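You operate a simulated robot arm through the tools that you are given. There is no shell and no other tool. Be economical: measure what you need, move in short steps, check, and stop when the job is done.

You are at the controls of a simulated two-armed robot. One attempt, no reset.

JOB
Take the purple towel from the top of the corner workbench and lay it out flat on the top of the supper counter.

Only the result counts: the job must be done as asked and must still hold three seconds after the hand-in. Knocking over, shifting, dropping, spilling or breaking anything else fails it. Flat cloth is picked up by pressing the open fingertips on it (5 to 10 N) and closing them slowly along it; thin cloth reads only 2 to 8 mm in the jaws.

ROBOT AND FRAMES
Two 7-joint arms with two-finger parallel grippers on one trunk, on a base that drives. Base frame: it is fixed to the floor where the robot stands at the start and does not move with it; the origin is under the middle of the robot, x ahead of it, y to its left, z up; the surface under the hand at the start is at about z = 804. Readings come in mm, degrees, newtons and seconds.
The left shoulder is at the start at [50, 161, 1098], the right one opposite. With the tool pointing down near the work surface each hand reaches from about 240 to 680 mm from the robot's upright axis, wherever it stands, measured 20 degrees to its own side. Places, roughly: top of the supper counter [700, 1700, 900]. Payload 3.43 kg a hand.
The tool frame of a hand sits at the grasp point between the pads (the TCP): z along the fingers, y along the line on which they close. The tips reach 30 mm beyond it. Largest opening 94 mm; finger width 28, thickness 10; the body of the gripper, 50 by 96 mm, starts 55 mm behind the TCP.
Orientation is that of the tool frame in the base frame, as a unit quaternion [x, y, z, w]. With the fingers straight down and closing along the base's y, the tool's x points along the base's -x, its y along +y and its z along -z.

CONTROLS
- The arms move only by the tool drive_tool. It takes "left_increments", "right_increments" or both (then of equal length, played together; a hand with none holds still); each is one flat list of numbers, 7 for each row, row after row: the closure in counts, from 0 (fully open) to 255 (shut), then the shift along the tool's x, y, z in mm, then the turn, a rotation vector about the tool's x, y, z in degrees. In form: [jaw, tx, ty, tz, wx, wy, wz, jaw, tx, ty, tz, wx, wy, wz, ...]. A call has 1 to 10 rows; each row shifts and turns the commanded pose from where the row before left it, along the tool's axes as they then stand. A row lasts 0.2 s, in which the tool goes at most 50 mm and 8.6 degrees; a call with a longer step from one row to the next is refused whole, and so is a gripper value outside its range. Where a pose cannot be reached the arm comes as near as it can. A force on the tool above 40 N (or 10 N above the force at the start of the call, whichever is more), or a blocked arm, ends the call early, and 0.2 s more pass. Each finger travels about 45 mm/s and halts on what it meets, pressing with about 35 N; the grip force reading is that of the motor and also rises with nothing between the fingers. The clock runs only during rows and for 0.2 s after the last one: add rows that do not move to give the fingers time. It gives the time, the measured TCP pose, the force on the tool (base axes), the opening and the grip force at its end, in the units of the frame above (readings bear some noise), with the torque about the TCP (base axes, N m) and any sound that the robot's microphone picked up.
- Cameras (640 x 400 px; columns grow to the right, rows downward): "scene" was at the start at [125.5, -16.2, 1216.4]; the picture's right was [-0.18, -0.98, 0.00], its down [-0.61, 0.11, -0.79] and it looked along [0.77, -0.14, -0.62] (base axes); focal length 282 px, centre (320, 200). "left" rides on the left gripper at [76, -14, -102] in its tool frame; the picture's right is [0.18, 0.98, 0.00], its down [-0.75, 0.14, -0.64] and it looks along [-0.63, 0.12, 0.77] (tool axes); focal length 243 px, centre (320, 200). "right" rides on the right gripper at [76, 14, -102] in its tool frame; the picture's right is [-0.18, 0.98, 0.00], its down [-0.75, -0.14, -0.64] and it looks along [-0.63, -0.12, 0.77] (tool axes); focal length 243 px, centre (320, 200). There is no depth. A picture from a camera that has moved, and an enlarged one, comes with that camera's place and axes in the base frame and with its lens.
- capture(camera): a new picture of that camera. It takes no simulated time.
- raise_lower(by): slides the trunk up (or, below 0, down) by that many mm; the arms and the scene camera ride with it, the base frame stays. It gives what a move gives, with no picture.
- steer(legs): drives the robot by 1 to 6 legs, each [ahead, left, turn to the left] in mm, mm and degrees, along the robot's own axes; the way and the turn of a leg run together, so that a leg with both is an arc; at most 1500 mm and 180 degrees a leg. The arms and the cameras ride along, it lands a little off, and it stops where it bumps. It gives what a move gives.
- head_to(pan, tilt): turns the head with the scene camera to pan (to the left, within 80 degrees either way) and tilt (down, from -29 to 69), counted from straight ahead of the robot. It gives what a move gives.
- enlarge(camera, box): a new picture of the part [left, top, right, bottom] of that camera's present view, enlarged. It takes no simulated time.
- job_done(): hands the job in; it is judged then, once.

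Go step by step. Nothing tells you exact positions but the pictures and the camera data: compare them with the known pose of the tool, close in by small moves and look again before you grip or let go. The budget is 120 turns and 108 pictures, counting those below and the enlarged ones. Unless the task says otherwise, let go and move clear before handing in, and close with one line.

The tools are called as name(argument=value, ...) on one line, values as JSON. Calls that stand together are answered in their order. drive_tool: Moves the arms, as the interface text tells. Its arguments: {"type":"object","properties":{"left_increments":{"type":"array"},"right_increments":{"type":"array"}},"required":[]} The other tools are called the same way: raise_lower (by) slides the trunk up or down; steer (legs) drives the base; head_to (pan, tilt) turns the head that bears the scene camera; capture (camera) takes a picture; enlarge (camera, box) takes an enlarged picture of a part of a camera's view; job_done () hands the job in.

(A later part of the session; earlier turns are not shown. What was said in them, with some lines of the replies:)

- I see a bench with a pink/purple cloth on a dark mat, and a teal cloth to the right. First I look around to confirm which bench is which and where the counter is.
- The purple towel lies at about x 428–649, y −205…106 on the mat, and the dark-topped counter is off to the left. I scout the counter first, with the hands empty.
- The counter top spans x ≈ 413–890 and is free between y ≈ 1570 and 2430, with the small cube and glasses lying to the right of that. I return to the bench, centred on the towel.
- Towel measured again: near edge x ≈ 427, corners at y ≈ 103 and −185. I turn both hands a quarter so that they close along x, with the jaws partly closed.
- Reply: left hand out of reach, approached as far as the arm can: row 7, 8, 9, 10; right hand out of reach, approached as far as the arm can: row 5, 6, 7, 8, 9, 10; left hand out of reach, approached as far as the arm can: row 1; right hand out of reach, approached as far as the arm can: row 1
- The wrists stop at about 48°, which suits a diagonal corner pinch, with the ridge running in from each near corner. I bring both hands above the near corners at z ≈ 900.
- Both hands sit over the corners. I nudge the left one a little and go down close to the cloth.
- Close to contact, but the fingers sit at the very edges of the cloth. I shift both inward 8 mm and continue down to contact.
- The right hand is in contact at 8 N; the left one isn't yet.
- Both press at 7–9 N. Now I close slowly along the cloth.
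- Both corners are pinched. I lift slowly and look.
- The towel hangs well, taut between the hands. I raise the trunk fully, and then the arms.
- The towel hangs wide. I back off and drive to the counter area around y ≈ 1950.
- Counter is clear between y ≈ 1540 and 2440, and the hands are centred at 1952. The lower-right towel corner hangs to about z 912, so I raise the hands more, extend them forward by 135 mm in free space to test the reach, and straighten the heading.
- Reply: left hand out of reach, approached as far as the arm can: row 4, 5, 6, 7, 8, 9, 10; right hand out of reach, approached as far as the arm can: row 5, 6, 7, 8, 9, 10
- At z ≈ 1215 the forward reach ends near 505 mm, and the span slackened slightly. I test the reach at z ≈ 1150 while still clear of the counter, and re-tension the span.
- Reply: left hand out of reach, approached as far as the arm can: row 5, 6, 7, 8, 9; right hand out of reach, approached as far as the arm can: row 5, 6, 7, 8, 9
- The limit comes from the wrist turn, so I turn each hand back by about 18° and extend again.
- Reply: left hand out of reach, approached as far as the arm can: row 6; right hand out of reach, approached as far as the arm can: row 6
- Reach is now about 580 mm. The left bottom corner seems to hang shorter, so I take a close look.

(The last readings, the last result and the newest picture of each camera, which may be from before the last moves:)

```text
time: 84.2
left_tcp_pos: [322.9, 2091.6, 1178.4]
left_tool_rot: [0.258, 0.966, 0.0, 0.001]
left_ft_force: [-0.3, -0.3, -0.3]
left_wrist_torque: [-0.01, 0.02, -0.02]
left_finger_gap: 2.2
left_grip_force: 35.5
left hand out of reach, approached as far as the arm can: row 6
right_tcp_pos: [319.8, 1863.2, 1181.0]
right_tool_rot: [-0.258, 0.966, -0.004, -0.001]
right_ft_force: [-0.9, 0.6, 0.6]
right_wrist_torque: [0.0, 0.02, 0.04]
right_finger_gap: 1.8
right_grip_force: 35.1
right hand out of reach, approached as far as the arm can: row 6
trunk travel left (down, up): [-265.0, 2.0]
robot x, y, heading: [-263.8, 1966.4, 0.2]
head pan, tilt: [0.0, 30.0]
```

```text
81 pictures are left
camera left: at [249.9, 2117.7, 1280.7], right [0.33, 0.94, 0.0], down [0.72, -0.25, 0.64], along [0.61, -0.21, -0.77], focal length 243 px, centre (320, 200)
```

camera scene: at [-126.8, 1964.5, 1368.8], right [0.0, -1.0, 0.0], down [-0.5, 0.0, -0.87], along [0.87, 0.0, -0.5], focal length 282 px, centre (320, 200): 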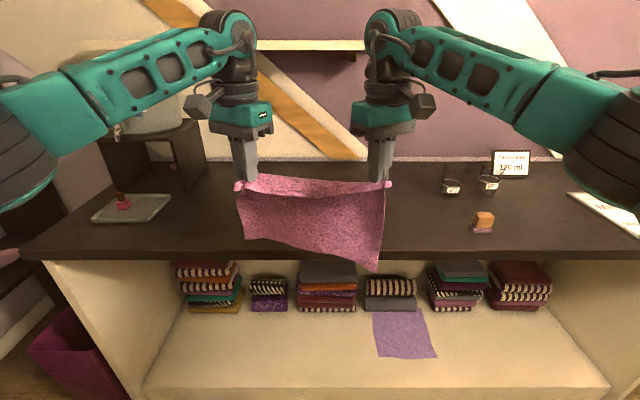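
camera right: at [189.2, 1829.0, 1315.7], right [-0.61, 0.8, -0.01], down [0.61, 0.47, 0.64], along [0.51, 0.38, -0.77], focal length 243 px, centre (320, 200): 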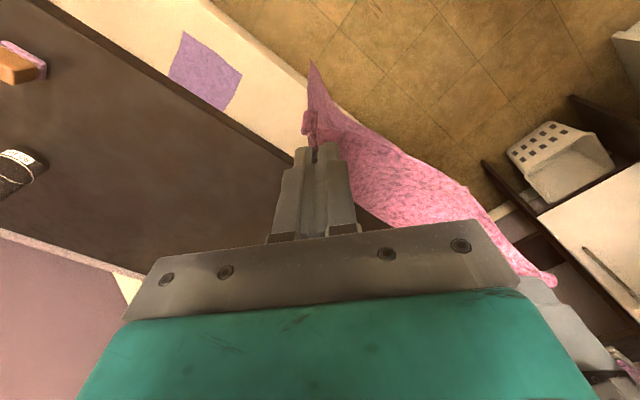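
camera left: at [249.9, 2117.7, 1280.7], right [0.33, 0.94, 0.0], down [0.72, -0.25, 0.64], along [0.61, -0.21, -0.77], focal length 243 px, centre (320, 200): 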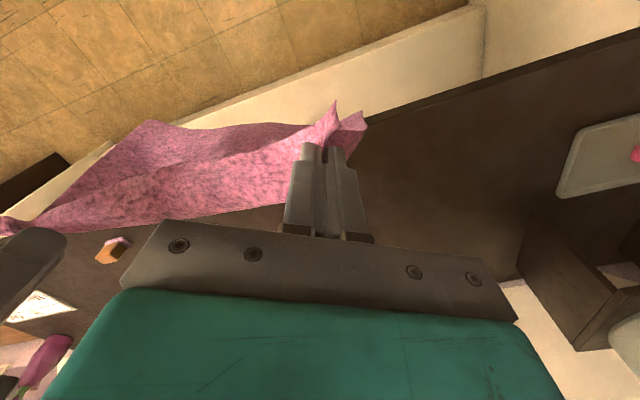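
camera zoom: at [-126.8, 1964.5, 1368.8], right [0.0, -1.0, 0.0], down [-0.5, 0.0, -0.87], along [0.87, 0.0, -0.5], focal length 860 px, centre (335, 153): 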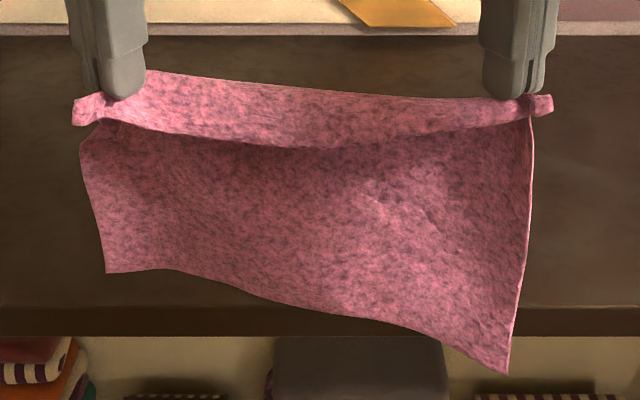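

There is enough room: the wall and shelf are at x ≈ 1000 and the bottom edge is at z ≈ 955. I drive ahead so that the hands come to x ≈ 690 over the counter.

steer(legs=[[370, 0, 0]])

head_to(pan=0, tilt=38)

capture(camera="scene")

```text
time: 86.6
left_tcp_pos: [690.9, 2087.0, 1179.2]
left_tool_rot: [0.261, 0.965, 0.001, 0.002]
left_ft_force: [0.7, -0.3, 0.0]
left_wrist_torque: [-0.01, 0.02, 0.0]
left_finger_gap: 2.0
left_grip_force: 35.1
right_tcp_pos: [685.4, 1859.1, 1180.6]
right_tool_rot: [-0.255, 0.967, -0.004, -0.002]
right_ft_force: [-0.1, 0.4, -0.3]
right_wrist_torque: [0.01, 0.02, 0.06]
right_finger_gap: 1.6
right_grip_force: 34.7
trunk travel left (down, up): [-265.0, 2.0]
robot x, y, heading: [108.4, 1961.9, -0.5]
head pan, tilt: [0.0, 30.0]
```

```text
time: 87.3
left_tcp_pos: [689.4, 2087.0, 1180.0]
left_tool_rot: [0.261, 0.965, 0.001, 0.001]
left_ft_force: [0.0, 0.0, -0.9]
left_wrist_torque: [0.01, -0.01, -0.05]
left_finger_gap: 1.8
left_grip_force: 34.5
right_tcp_pos: [684.1, 1858.8, 1181.2]
right_tool_rot: [-0.256, 0.967, -0.004, -0.001]
right_ft_force: [0.3, 0.3, 0.0]
right_wrist_torque: [0.02, 0.03, 0.09]
right_finger_gap: 1.7
right_grip_force: 34.3
trunk travel left (down, up): [-265.0, 2.0]
robot x, y, heading: [112.1, 1968.2, -0.5]
head pan, tilt: [0.0, 38.0]
```

```text
80 pictures are left
camera scene: at [235.5, 1962.4, 1356.5], right [-0.01, -1.0, 0.0], down [-0.62, 0.0, -0.79], along [0.79, -0.01, -0.62], focal length 282 px, centre (320, 200)
```

scene: 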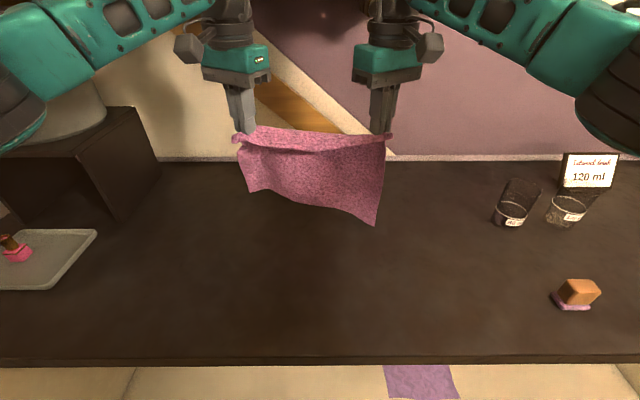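

The counter under the towel is clear. I lower until the bottom edge touches, widening the span slightly.

drive_tool(left_increments=[255, 0.5, 0.9, 12, 0, 0, 0, 255, 0.5, 0.9, 12, 0, 0, 0, 255, 0.5, 0.9, 12, 0, 0, 0, 255, 0.5, 0.9, 12, 0, 0, 0, 255, 0, 0, 12, 0, 0, 0, 255, 0, 0, 0, 0, 0, 0], right_increments=[255, 0.5, -0.9, 12, 0, 0, 0, 255, 0.5, -0.9, 12, 0, 0, 0, 255, 0.5, -0.9, 12, 0, 0, 0, 255, 0.5, -0.9, 12, 0, 0, 0, 255, 0, 0, 12, 0, 0, 0, 255, 0, 0, 0, 0, 0, 0])

capture(camera="scene")

```text
time: 88.7
left_tcp_pos: [689.2, 2091.6, 1120.5]
left_tool_rot: [0.261, 0.965, 0.001, 0.001]
left_ft_force: [0.6, -0.4, -0.3]
left_wrist_torque: [-0.03, -0.05, -0.03]
left_finger_gap: 2.2
left_grip_force: 34.9
right_tcp_pos: [685.1, 1856.8, 1121.6]
right_tool_rot: [-0.256, 0.967, -0.004, -0.001]
right_ft_force: [0.9, 1.8, -0.6]
right_wrist_torque: [0.04, -0.03, 0.02]
right_finger_gap: 2.0
right_grip_force: 34.6
trunk travel left (down, up): [-265.0, 2.0]
robot x, y, heading: [107.4, 1964.5, -0.5]
head pan, tilt: [0.0, 38.0]
```

```text
79 pictures are left
camera scene: at [235.5, 1962.4, 1356.4], right [-0.01, -1.0, 0.0], down [-0.62, 0.0, -0.79], along [0.79, -0.01, -0.62], focal length 282 px, centre (320, 200)
```

scene: 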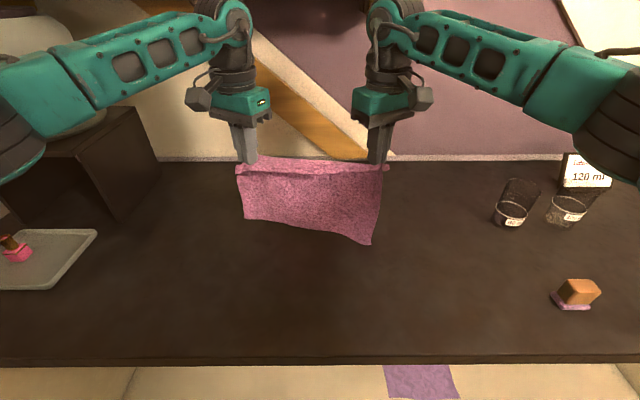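

The lower corner is just reaching the top. I begin drawing back toward the robot while lowering.

drive_tool(left_increments=[255, 8.6, -5, 8, 0, 0, 0, 255, 8.6, -5, 8, 0, 0, 0, 255, 8.6, -5, 8, 0, 0, 0, 255, 8.6, -5, 8, 0, 0, 0, 255, 8.6, -5, 8, 0, 0, 0, 255, 8.6, -5, 8, 0, 0, 0, 255, 8.6, -5, 8, 0, 0, 0, 255, 8.6, -5, 8, 0, 0, 0], right_increments=[255, 8.7, 5, 8, 0, 0, 0, 255, 8.7, 5, 8, 0, 0, 0, 255, 8.7, 5, 8, 0, 0, 0, 255, 8.7, 5, 8, 0, 0, 0, 255, 8.7, 5, 8, 0, 0, 0, 255, 8.7, 5, 8, 0, 0, 0, 255, 8.7, 5, 8, 0, 0, 0, 255, 8.7, 5, 8, 0, 0, 0])

capture(camera="scene")

```text
time: 90.5
left_tcp_pos: [610.6, 2090.8, 1056.3]
left_tool_rot: [0.261, 0.965, 0.001, 0.002]
left_ft_force: [0.0, -0.4, 0.3]
left_wrist_torque: [-0.03, 0.02, -0.04]
left_finger_gap: 1.9
left_grip_force: 35.0
right_tcp_pos: [603.8, 1855.5, 1056.8]
right_tool_rot: [-0.255, 0.967, -0.005, -0.001]
right_ft_force: [1.2, 0.6, 0.1]
right_wrist_torque: [0.05, -0.01, 0.0]
right_finger_gap: 1.7
right_grip_force: 35.0
trunk travel left (down, up): [-265.0, 2.0]
robot x, y, heading: [108.4, 1960.2, -0.5]
head pan, tilt: [0.0, 38.0]
```

```text
78 pictures are left
camera scene: at [235.5, 1962.4, 1356.5], right [-0.01, -1.0, 0.0], down [-0.62, 0.0, -0.79], along [0.79, -0.01, -0.62], focal length 282 px, centre (320, 200)
```

scene: 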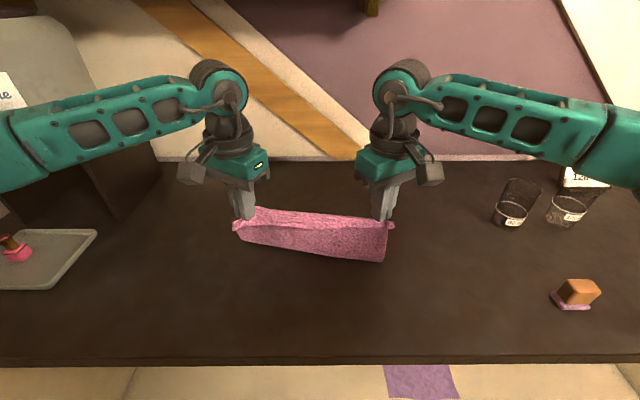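

capture(camera="right")

enlarge(camera="scene", box=[210, 180, 420, 311])

```text
77 pictures are left
camera right: at [530.9, 1832.5, 1159.7], right [-0.32, 0.95, -0.01], down [0.73, 0.25, 0.64], along [0.61, 0.2, -0.77], focal length 243 px, centre (320, 200)
```

right: 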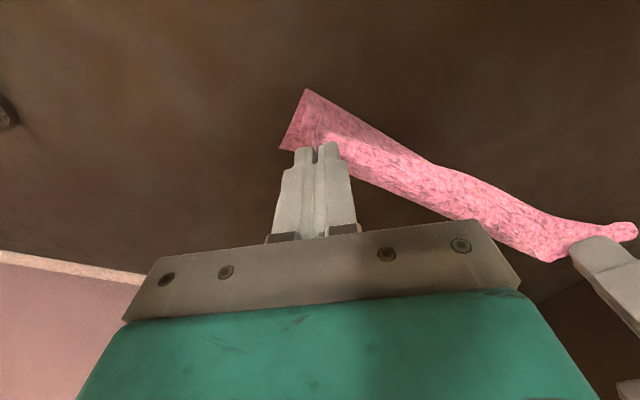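

```text
3.05 times, centred on (315, 246) of scene
camera zoom: at [235.5, 1962.4, 1356.5], right [-0.01, -1.0, 0.0], down [-0.62, 0.0, -0.79], along [0.79, -0.01, -0.62], focal length 860 px, centre (335, 61)
```

zoom: 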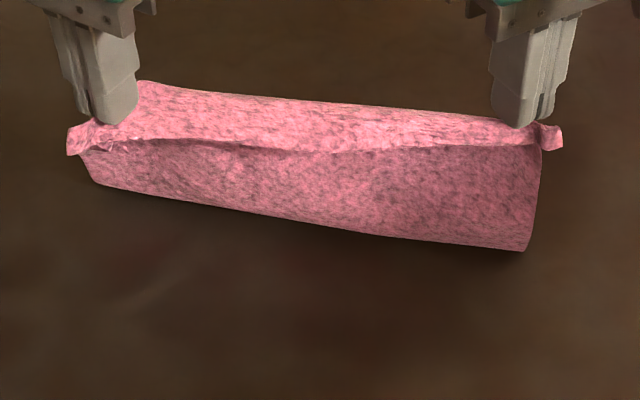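

The cloth appears to be touching, with its tail lying away behind. I continue.

drive_tool(left_increments=[255, 8.6, -5, 8, 0, 0, 0, 255, 8.6, -5, 8, 0, 0, 0, 255, 8.6, -5, 8, 0, 0, 0, 255, 8.6, -5, 8, 0, 0, 0, 255, 8.6, -5, 8, 0, 0, 0, 255, 8.6, -5, 8, 0, 0, 0], right_increments=[255, 8.7, 5, 8, 0, 0, 0, 255, 8.7, 5, 8, 0, 0, 0, 255, 8.7, 5, 8, 0, 0, 0, 255, 8.7, 5, 8, 0, 0, 0, 255, 8.7, 5, 8, 0, 0, 0, 255, 8.7, 5, 8, 0, 0, 0])

capture(camera="scene")

capture(camera="right")

```text
time: 91.9
left_tcp_pos: [550.1, 2091.3, 1006.0]
left_tool_rot: [0.262, 0.965, 0.0, 0.001]
left_ft_force: [-0.7, -0.9, -0.1]
left_wrist_torque: [-0.06, 0.02, -0.06]
left_finger_gap: 1.9
left_grip_force: 35.4
right_tcp_pos: [545.8, 1854.7, 1008.3]
right_tool_rot: [-0.255, 0.967, -0.004, -0.002]
right_ft_force: [0.8, 1.1, 0.1]
right_wrist_torque: [0.01, -0.01, 0.03]
right_finger_gap: 1.8
right_grip_force: 34.9
trunk travel left (down, up): [-265.0, 2.0]
robot x, y, heading: [110.6, 1965.5, -0.6]
head pan, tilt: [0.0, 38.0]
```

```text
75 pictures are left
camera scene: at [235.5, 1962.4, 1356.5], right [-0.01, -1.0, 0.0], down [-0.62, 0.0, -0.79], along [0.79, -0.01, -0.62], focal length 282 px, centre (320, 200)
```

scene: 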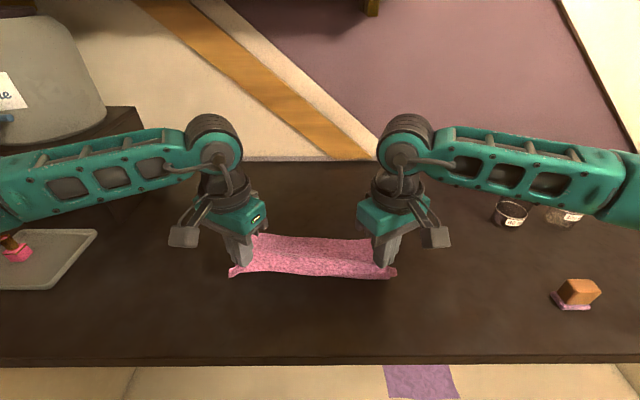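

```text
74 pictures are left
camera right: at [471.9, 1833.2, 1110.8], right [-0.33, 0.95, -0.01], down [0.73, 0.26, 0.64], along [0.61, 0.2, -0.77], focal length 243 px, centre (320, 200)
```

right: 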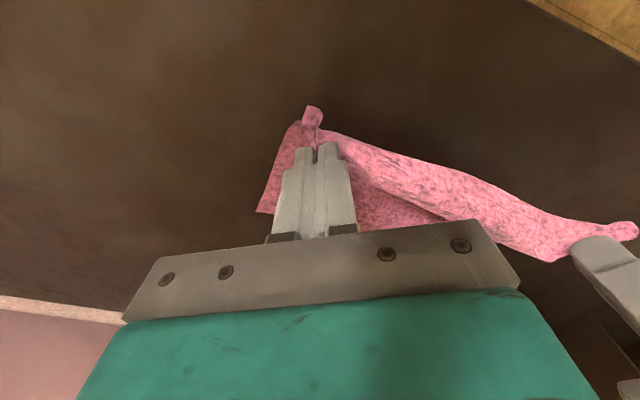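

It is working: the far edge lies at x ≈ 677. I finish the draw-back down to just above the top.

drive_tool(left_increments=[255, 8.6, -5, 11, 0, 0, 0, 255, 8.6, -5, 11, 0, 0, 0, 255, 8.6, -5, 11, 0, 0, 0, 255, 8.6, -5, 11, 0, 0, 0, 255, 8.6, -5, 11, 0, 0, 0, 255, 8.6, -5, 8, 0, 0, 0, 255, 0, 0, 0, 0, 0, 0], right_increments=[255, 8.7, 5, 11, 0, 0, 0, 255, 8.7, 5, 11, 0, 0, 0, 255, 8.7, 5, 11, 0, 0, 0, 255, 8.7, 5, 11, 0, 0, 0, 255, 8.7, 5, 11, 0, 0, 0, 255, 8.7, 5, 10, 0, 0, 0, 255, 0, 0, 0, 0, 0, 0])

capture(camera="scene")

capture(camera="right")

capture(camera="left")

```text
time: 93.5
left_tcp_pos: [491.0, 2090.6, 943.6]
left_tool_rot: [0.261, 0.965, 0.001, 0.002]
left_ft_force: [-1.0, -0.9, -0.7]
left_wrist_torque: [-0.08, 0.02, -0.03]
left_finger_gap: 1.8
left_grip_force: 34.8
right_tcp_pos: [484.9, 1853.7, 944.4]
right_tool_rot: [-0.255, 0.967, -0.004, -0.002]
right_ft_force: [-0.3, 0.8, 0.1]
right_wrist_torque: [0.09, -0.01, 0.04]
right_finger_gap: 2.0
right_grip_force: 35.6
trunk travel left (down, up): [-265.0, 2.0]
robot x, y, heading: [110.5, 1968.7, -0.5]
head pan, tilt: [0.0, 38.0]
```

```text
73 pictures are left
camera scene: at [235.7, 1962.4, 1356.4], right [-0.01, -1.0, 0.0], down [-0.62, 0.0, -0.79], along [0.79, -0.01, -0.62], focal length 282 px, centre (320, 200)
```

scene: 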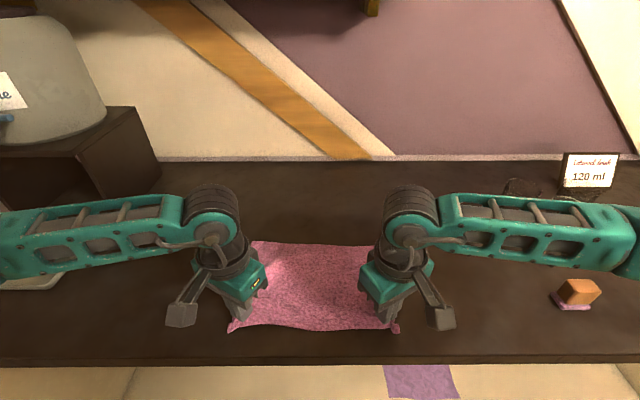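

```text
72 pictures are left
camera right: at [410.6, 1831.6, 1047.5], right [-0.32, 0.95, -0.01], down [0.73, 0.25, 0.64], along [0.61, 0.2, -0.77], focal length 243 px, centre (320, 200)
```

right: 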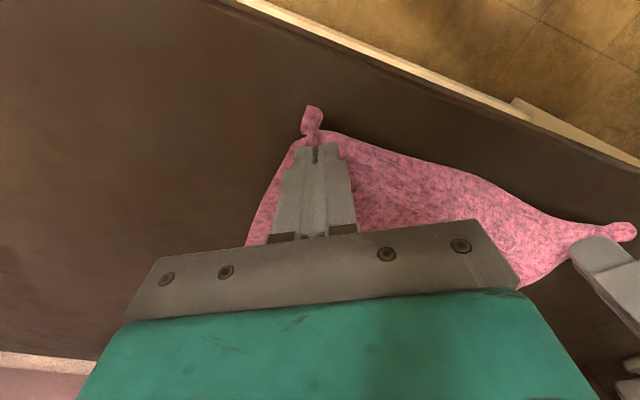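

```text
71 pictures are left
camera left: at [418.1, 2117.4, 1044.4], right [0.34, 0.94, 0.0], down [0.72, -0.26, 0.64], along [0.61, -0.22, -0.77], focal length 243 px, centre (320, 200)
```

left: 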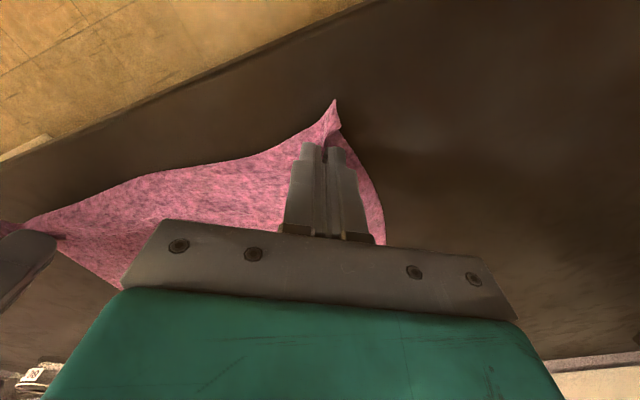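

Nearly flat. I turn the hands back to the original pinch angle, pull slightly taut and lower toward contact.

drive_tool(left_increments=[255, 0, 0, 2, 0, 0, 6, 255, 0, 0, 2, 0, 0, 6, 255, 0, 0, 2, 0, 0, 6, 255, 4, -2, 1, 0, 0, 0, 255, 2, 2, 1, 0, 0, 0, 255, 0, 0, 0, 0, 0, 0], right_increments=[255, 0, 0, 2, 0, 0, -6, 255, 0, 0, 2, 0, 0, -6, 255, 0, 0, 2, 0, 0, -6, 255, 4, 2, 1, 0, 0, 0, 255, 2, -2, 1, 0, 0, 0, 255, 0, 0, 0, 0, 0, 0])

capture(camera="scene")

```text
time: 94.9
left_tcp_pos: [489.1, 2095.6, 936.2]
left_tool_rot: [0.41, 0.912, 0.0, 0.002]
left_ft_force: [-0.1, -15.1, 0.9]
left_wrist_torque: [-0.5, 0.04, 0.16]
left_finger_gap: 2.0
left_grip_force: 34.5
right_tcp_pos: [480.3, 1850.6, 936.7]
right_tool_rot: [-0.404, 0.915, -0.002, -0.001]
right_ft_force: [0.8, 15.7, 0.5]
right_wrist_torque: [0.5, -0.02, -0.16]
right_finger_gap: 1.8
right_grip_force: 35.0
trunk travel left (down, up): [-265.0, 2.0]
robot x, y, heading: [112.4, 1962.3, -0.5]
head pan, tilt: [0.0, 38.0]
```

```text
70 pictures are left
camera scene: at [235.6, 1962.4, 1356.4], right [-0.01, -1.0, 0.0], down [-0.62, 0.0, -0.79], along [0.79, -0.01, -0.62], focal length 282 px, centre (320, 200)
```

scene: 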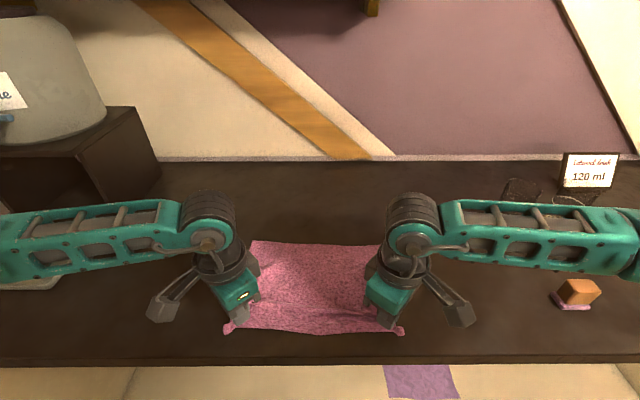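

The tension is 15 N, so I relax inward a few mm and settle to contact.

drive_tool(left_increments=[255, -3, -2.6, 0, 0, 0, 0, 255, 0, 0, 2, 0, 0, 0, 255, 0, 0, 1, 0, 0, 0, 255, 0, 0, 0, 0, 0, 0], right_increments=[255, -3, 2.6, 0, 0, 0, 0, 255, 0, 0, 2, 0, 0, 0, 255, 0, 0, 1, 0, 0, 0, 255, 0, 0, 0, 0, 0, 0])

```text
time: 95.9
left_tcp_pos: [487.7, 2092.6, 932.8]
left_tool_rot: [0.409, 0.913, 0.001, 0.0]
left_ft_force: [-0.1, -6.7, -0.1]
left_wrist_torque: [-0.24, 0.02, 0.05]
left_finger_gap: 1.9
left_grip_force: 34.8
right_tcp_pos: [480.6, 1852.8, 932.1]
right_tool_rot: [-0.403, 0.915, -0.004, -0.002]
right_ft_force: [0.6, 6.2, 1.0]
right_wrist_torque: [0.16, 0.01, -0.08]
right_finger_gap: 1.9
right_grip_force: 35.3
trunk travel left (down, up): [-265.0, 2.0]
robot x, y, heading: [111.9, 1964.0, -0.5]
head pan, tilt: [0.0, 38.0]
```

drive_tool(left_increments=[255, 0, 0, 1, 0, 0, 0, 255, 0, 0, 1, 0, 0, 0, 255, 0, 0, 0, 0, 0, 0], right_increments=[255, 0, 0, 1, 0, 0, 0, 255, 0, 0, 1, 0, 0, 0, 255, 0, 0, 0, 0, 0, 0])

```text
time: 96.7
left_tcp_pos: [489.3, 2092.1, 932.5]
left_tool_rot: [0.408, 0.913, 0.001, 0.003]
left_ft_force: [-1.1, -5.4, 12.3]
left_wrist_torque: [-0.09, 0.12, 0.11]
left_finger_gap: 1.7
left_grip_force: 35.2
right_tcp_pos: [478.7, 1851.8, 932.0]
right_tool_rot: [-0.404, 0.915, -0.004, -0.001]
right_ft_force: [1.7, 5.9, 6.0]
right_wrist_torque: [0.22, -0.05, -0.1]
right_finger_gap: 1.8
right_grip_force: 35.2
trunk travel left (down, up): [-265.0, 2.0]
robot x, y, heading: [109.2, 1964.5, -0.1]
head pan, tilt: [0.0, 38.0]
```

Contact on both sides. I open slowly while pressing, so the fingertips spread the pinched fold back out.

drive_tool(left_increments=[246, 0, 0, 0, 0, 0, 0, 237, 0, 0, 0, 0, 0, 0, 228, 0, 0, 0, 0, 0, 0, 219, 0, 0, 0, 0, 0, 0, 210, 0, 0, 0, 0, 0, 0, 201, 0, 0, 0, 0, 0, 0, 192, 0, 0, 0, 0, 0, 0, 183, 0, 0, 0, 0, 0, 0, 174, 0, 0, 0, 0, 0, 0, 165, 0, 0, 0, 0, 0, 0], right_increments=[246, 0, 0, 0, 0, 0, 0, 237, 0, 0, 0, 0, 0, 0, 228, 0, 0, 0, 0, 0, 0, 219, 0, 0, 0, 0, 0, 0, 210, 0, 0, 0, 0, 0, 0, 201, 0, 0, 0, 0, 0, 0, 192, 0, 0, 0, 0, 0, 0, 183, 0, 0, 0, 0, 0, 0, 174, 0, 0, 0, 0, 0, 0, 165, 0, 0, 0, 0, 0, 0])

capture(camera="left")

capture(camera="right")

```text
time: 98.9
left_tcp_pos: [488.3, 2092.1, 931.2]
left_tool_rot: [0.409, 0.912, 0.002, 0.003]
left_ft_force: [1.9, 3.1, 23.9]
left_wrist_torque: [0.04, 0.29, -0.05]
left_finger_gap: 27.9
left_grip_force: 0.2
right_tcp_pos: [479.3, 1852.5, 932.8]
right_tool_rot: [-0.404, 0.915, -0.004, -0.001]
right_ft_force: [0.8, 0.5, 8.8]
right_wrist_torque: [0.0, -0.03, 0.01]
right_finger_gap: 30.2
right_grip_force: 0.0
trunk travel left (down, up): [-265.0, 2.0]
robot x, y, heading: [109.4, 1963.0, -0.6]
head pan, tilt: [0.0, 38.0]
```

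```text
69 pictures are left
camera left: at [425.9, 2140.0, 1032.4], right [0.61, 0.79, 0.0], down [0.6, -0.47, 0.65], along [0.51, -0.39, -0.76], focal length 243 px, centre (320, 200)
```

left: 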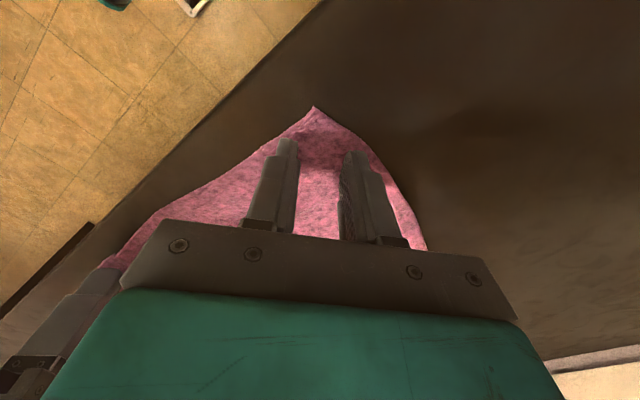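

```text
68 pictures are left
camera right: at [415.9, 1809.1, 1034.2], right [-0.6, 0.8, -0.01], down [0.61, 0.47, 0.64], along [0.51, 0.38, -0.77], focal length 243 px, centre (320, 200)
```

right: 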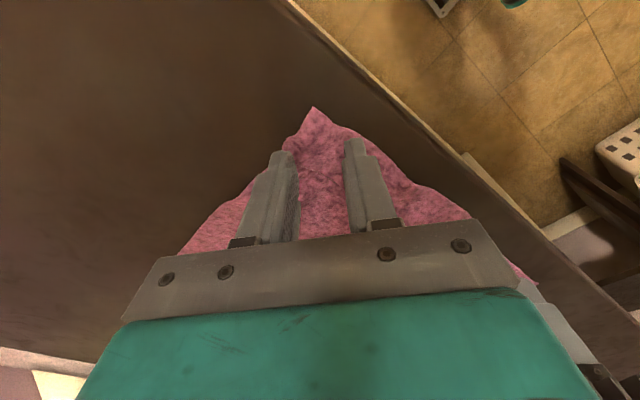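

The corners have spread out nicely. I lift straight up slowly and then look.

drive_tool(left_increments=[165, 0, 0, -3, 0, 0, 0, 165, 0, 0, -5, 0, 0, 0, 165, 0, 0, -15, 0, 0, 0, 165, 0, 0, -30, 0, 0, 0, 165, 0, 0, -40, 0, 0, 0, 165, 0, 0, -40, 0, 0, 0, 165, 0, 0, -40, 0, 0, 0], right_increments=[165, 0, 0, -3, 0, 0, 0, 165, 0, 0, -5, 0, 0, 0, 165, 0, 0, -15, 0, 0, 0, 165, 0, 0, -30, 0, 0, 0, 165, 0, 0, -40, 0, 0, 0, 165, 0, 0, -40, 0, 0, 0, 165, 0, 0, -40, 0, 0, 0])

steer(legs=[[-250, 0, 0]])

capture(camera="scene")

```text
time: 100.5
left_tcp_pos: [487.0, 2093.0, 1103.4]
left_tool_rot: [0.409, 0.912, 0.0, 0.0]
left_ft_force: [0.5, -0.2, 0.2]
left_wrist_torque: [0.0, -0.01, 0.01]
left_finger_gap: 33.1
left_grip_force: 0.1
right_tcp_pos: [479.9, 1850.2, 1106.0]
right_tool_rot: [-0.404, 0.915, -0.003, -0.003]
right_ft_force: [0.4, -1.0, -0.2]
right_wrist_torque: [-0.01, 0.0, -0.03]
right_finger_gap: 33.1
right_grip_force: 0.0
trunk travel left (down, up): [-265.0, 2.0]
robot x, y, heading: [108.3, 1965.7, -0.5]
head pan, tilt: [0.0, 38.0]
```

```text
time: 102.3
left_tcp_pos: [238.1, 2094.8, 1103.7]
left_tool_rot: [0.411, 0.912, 0.001, 0.002]
left_ft_force: [1.0, -0.1, -0.3]
left_wrist_torque: [0.0, 0.02, -0.02]
left_finger_gap: 33.2
left_grip_force: 0.0
right_tcp_pos: [229.1, 1850.5, 1104.8]
right_tool_rot: [-0.402, 0.916, -0.003, -0.002]
right_ft_force: [-0.4, 0.0, 0.4]
right_wrist_torque: [-0.03, -0.02, 0.01]
right_finger_gap: 32.9
right_grip_force: 0.1
trunk travel left (down, up): [-265.0, 2.0]
robot x, y, heading: [-139.9, 1967.6, -1.0]
head pan, tilt: [0.0, 38.0]
```

```text
67 pictures are left
camera scene: at [-15.4, 1964.0, 1356.5], right [-0.01, -1.0, 0.0], down [-0.62, 0.01, -0.79], along [0.79, -0.01, -0.62], focal length 282 px, centre (320, 200)
```

scene: 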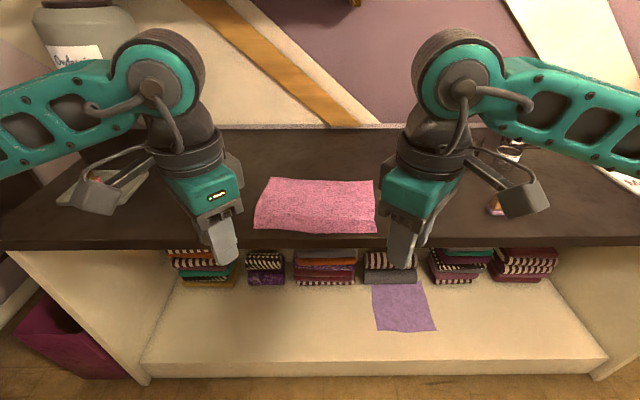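

enlarge(camera="scene", box=[235, 160, 395, 260])

```text
4.00 times, centred on (315, 210) of scene
camera zoom: at [-15.4, 1964.0, 1356.5], right [-0.01, -1.0, 0.0], down [-0.62, 0.01, -0.79], along [0.79, -0.01, -0.62], focal length 1129 px, centre (340, 160)
```

zoom: 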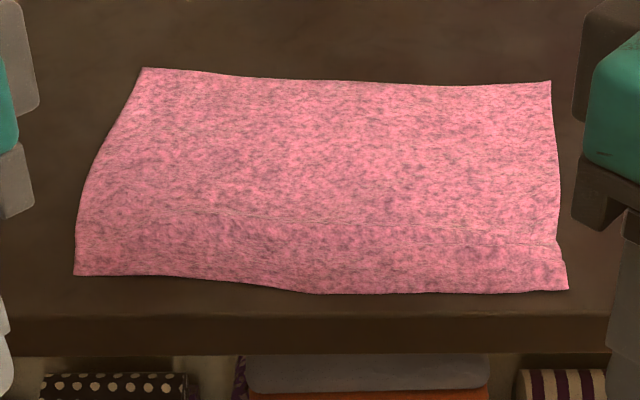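

The towel lies open, with a faint ridge near the front. I lower the trunk for a grazing look at how high the ridge is.

raise_lower(by=-250)

head_to(pan=0, tilt=20)

enlarge(camera="scene", box=[220, 140, 420, 265])

```text
time: 104.9
left_tcp_pos: [237.2, 2094.2, 852.9]
left_tool_rot: [0.411, 0.912, 0.001, 0.002]
left_ft_force: [0.0, -0.2, -0.7]
left_wrist_torque: [0.01, -0.03, 0.01]
left_finger_gap: 33.2
left_grip_force: 0.1
right_tcp_pos: [229.8, 1851.5, 853.2]
right_tool_rot: [-0.401, 0.916, -0.004, -0.002]
right_ft_force: [0.1, -1.1, 1.1]
right_wrist_torque: [0.02, -0.02, -0.02]
right_finger_gap: 33.4
right_grip_force: 0.2
trunk travel left (down, up): [-15.0, 252.0]
robot x, y, heading: [-140.1, 1966.1, -0.7]
head pan, tilt: [0.0, 38.0]
```

```text
time: 105.7
left_tcp_pos: [238.7, 2094.7, 854.6]
left_tool_rot: [0.411, 0.912, 0.0, 0.001]
left_ft_force: [-0.7, -0.3, 0.6]
left_wrist_torque: [-0.01, 0.03, 0.01]
left_finger_gap: 33.1
left_grip_force: 0.0
right_tcp_pos: [229.3, 1851.1, 854.4]
right_tool_rot: [-0.403, 0.915, -0.004, -0.002]
right_ft_force: [-0.6, -0.6, -0.3]
right_wrist_torque: [-0.01, -0.04, 0.01]
right_finger_gap: 33.2
right_grip_force: 0.1
trunk travel left (down, up): [-15.0, 252.0]
robot x, y, heading: [-139.0, 1964.6, -0.7]
head pan, tilt: [0.0, 20.0]
```

```text
3.20 times, centred on (320, 202) of scene
camera zoom: at [-7.9, 1964.0, 1134.8], right [-0.01, -1.0, 0.0], down [-0.34, 0.0, -0.94], along [0.94, -0.01, -0.34], focal length 903 px, centre (320, 192)
```

zoom: 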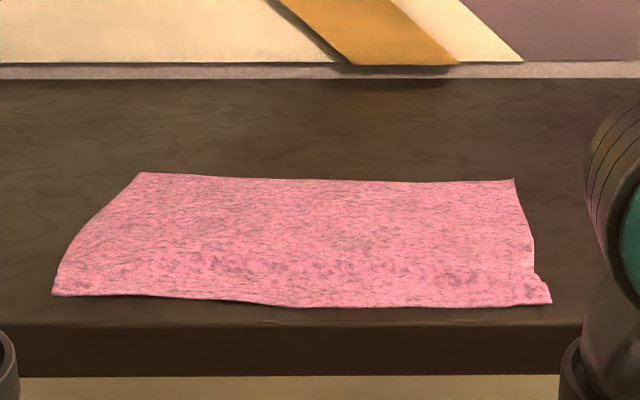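

At a grazing angle the towel looks flat: fully spread, wholly on the counter top, with only a ripple of a few mm. The hands are clear, so I hand it in.

job_done()

```text
The job is handed in.
```

The purple towel from the corner workbench now lies spread out flat on the supper counter, apart from a ripple of a few millimetres near its front edge. Nothing else was touched, and both hands are clear.
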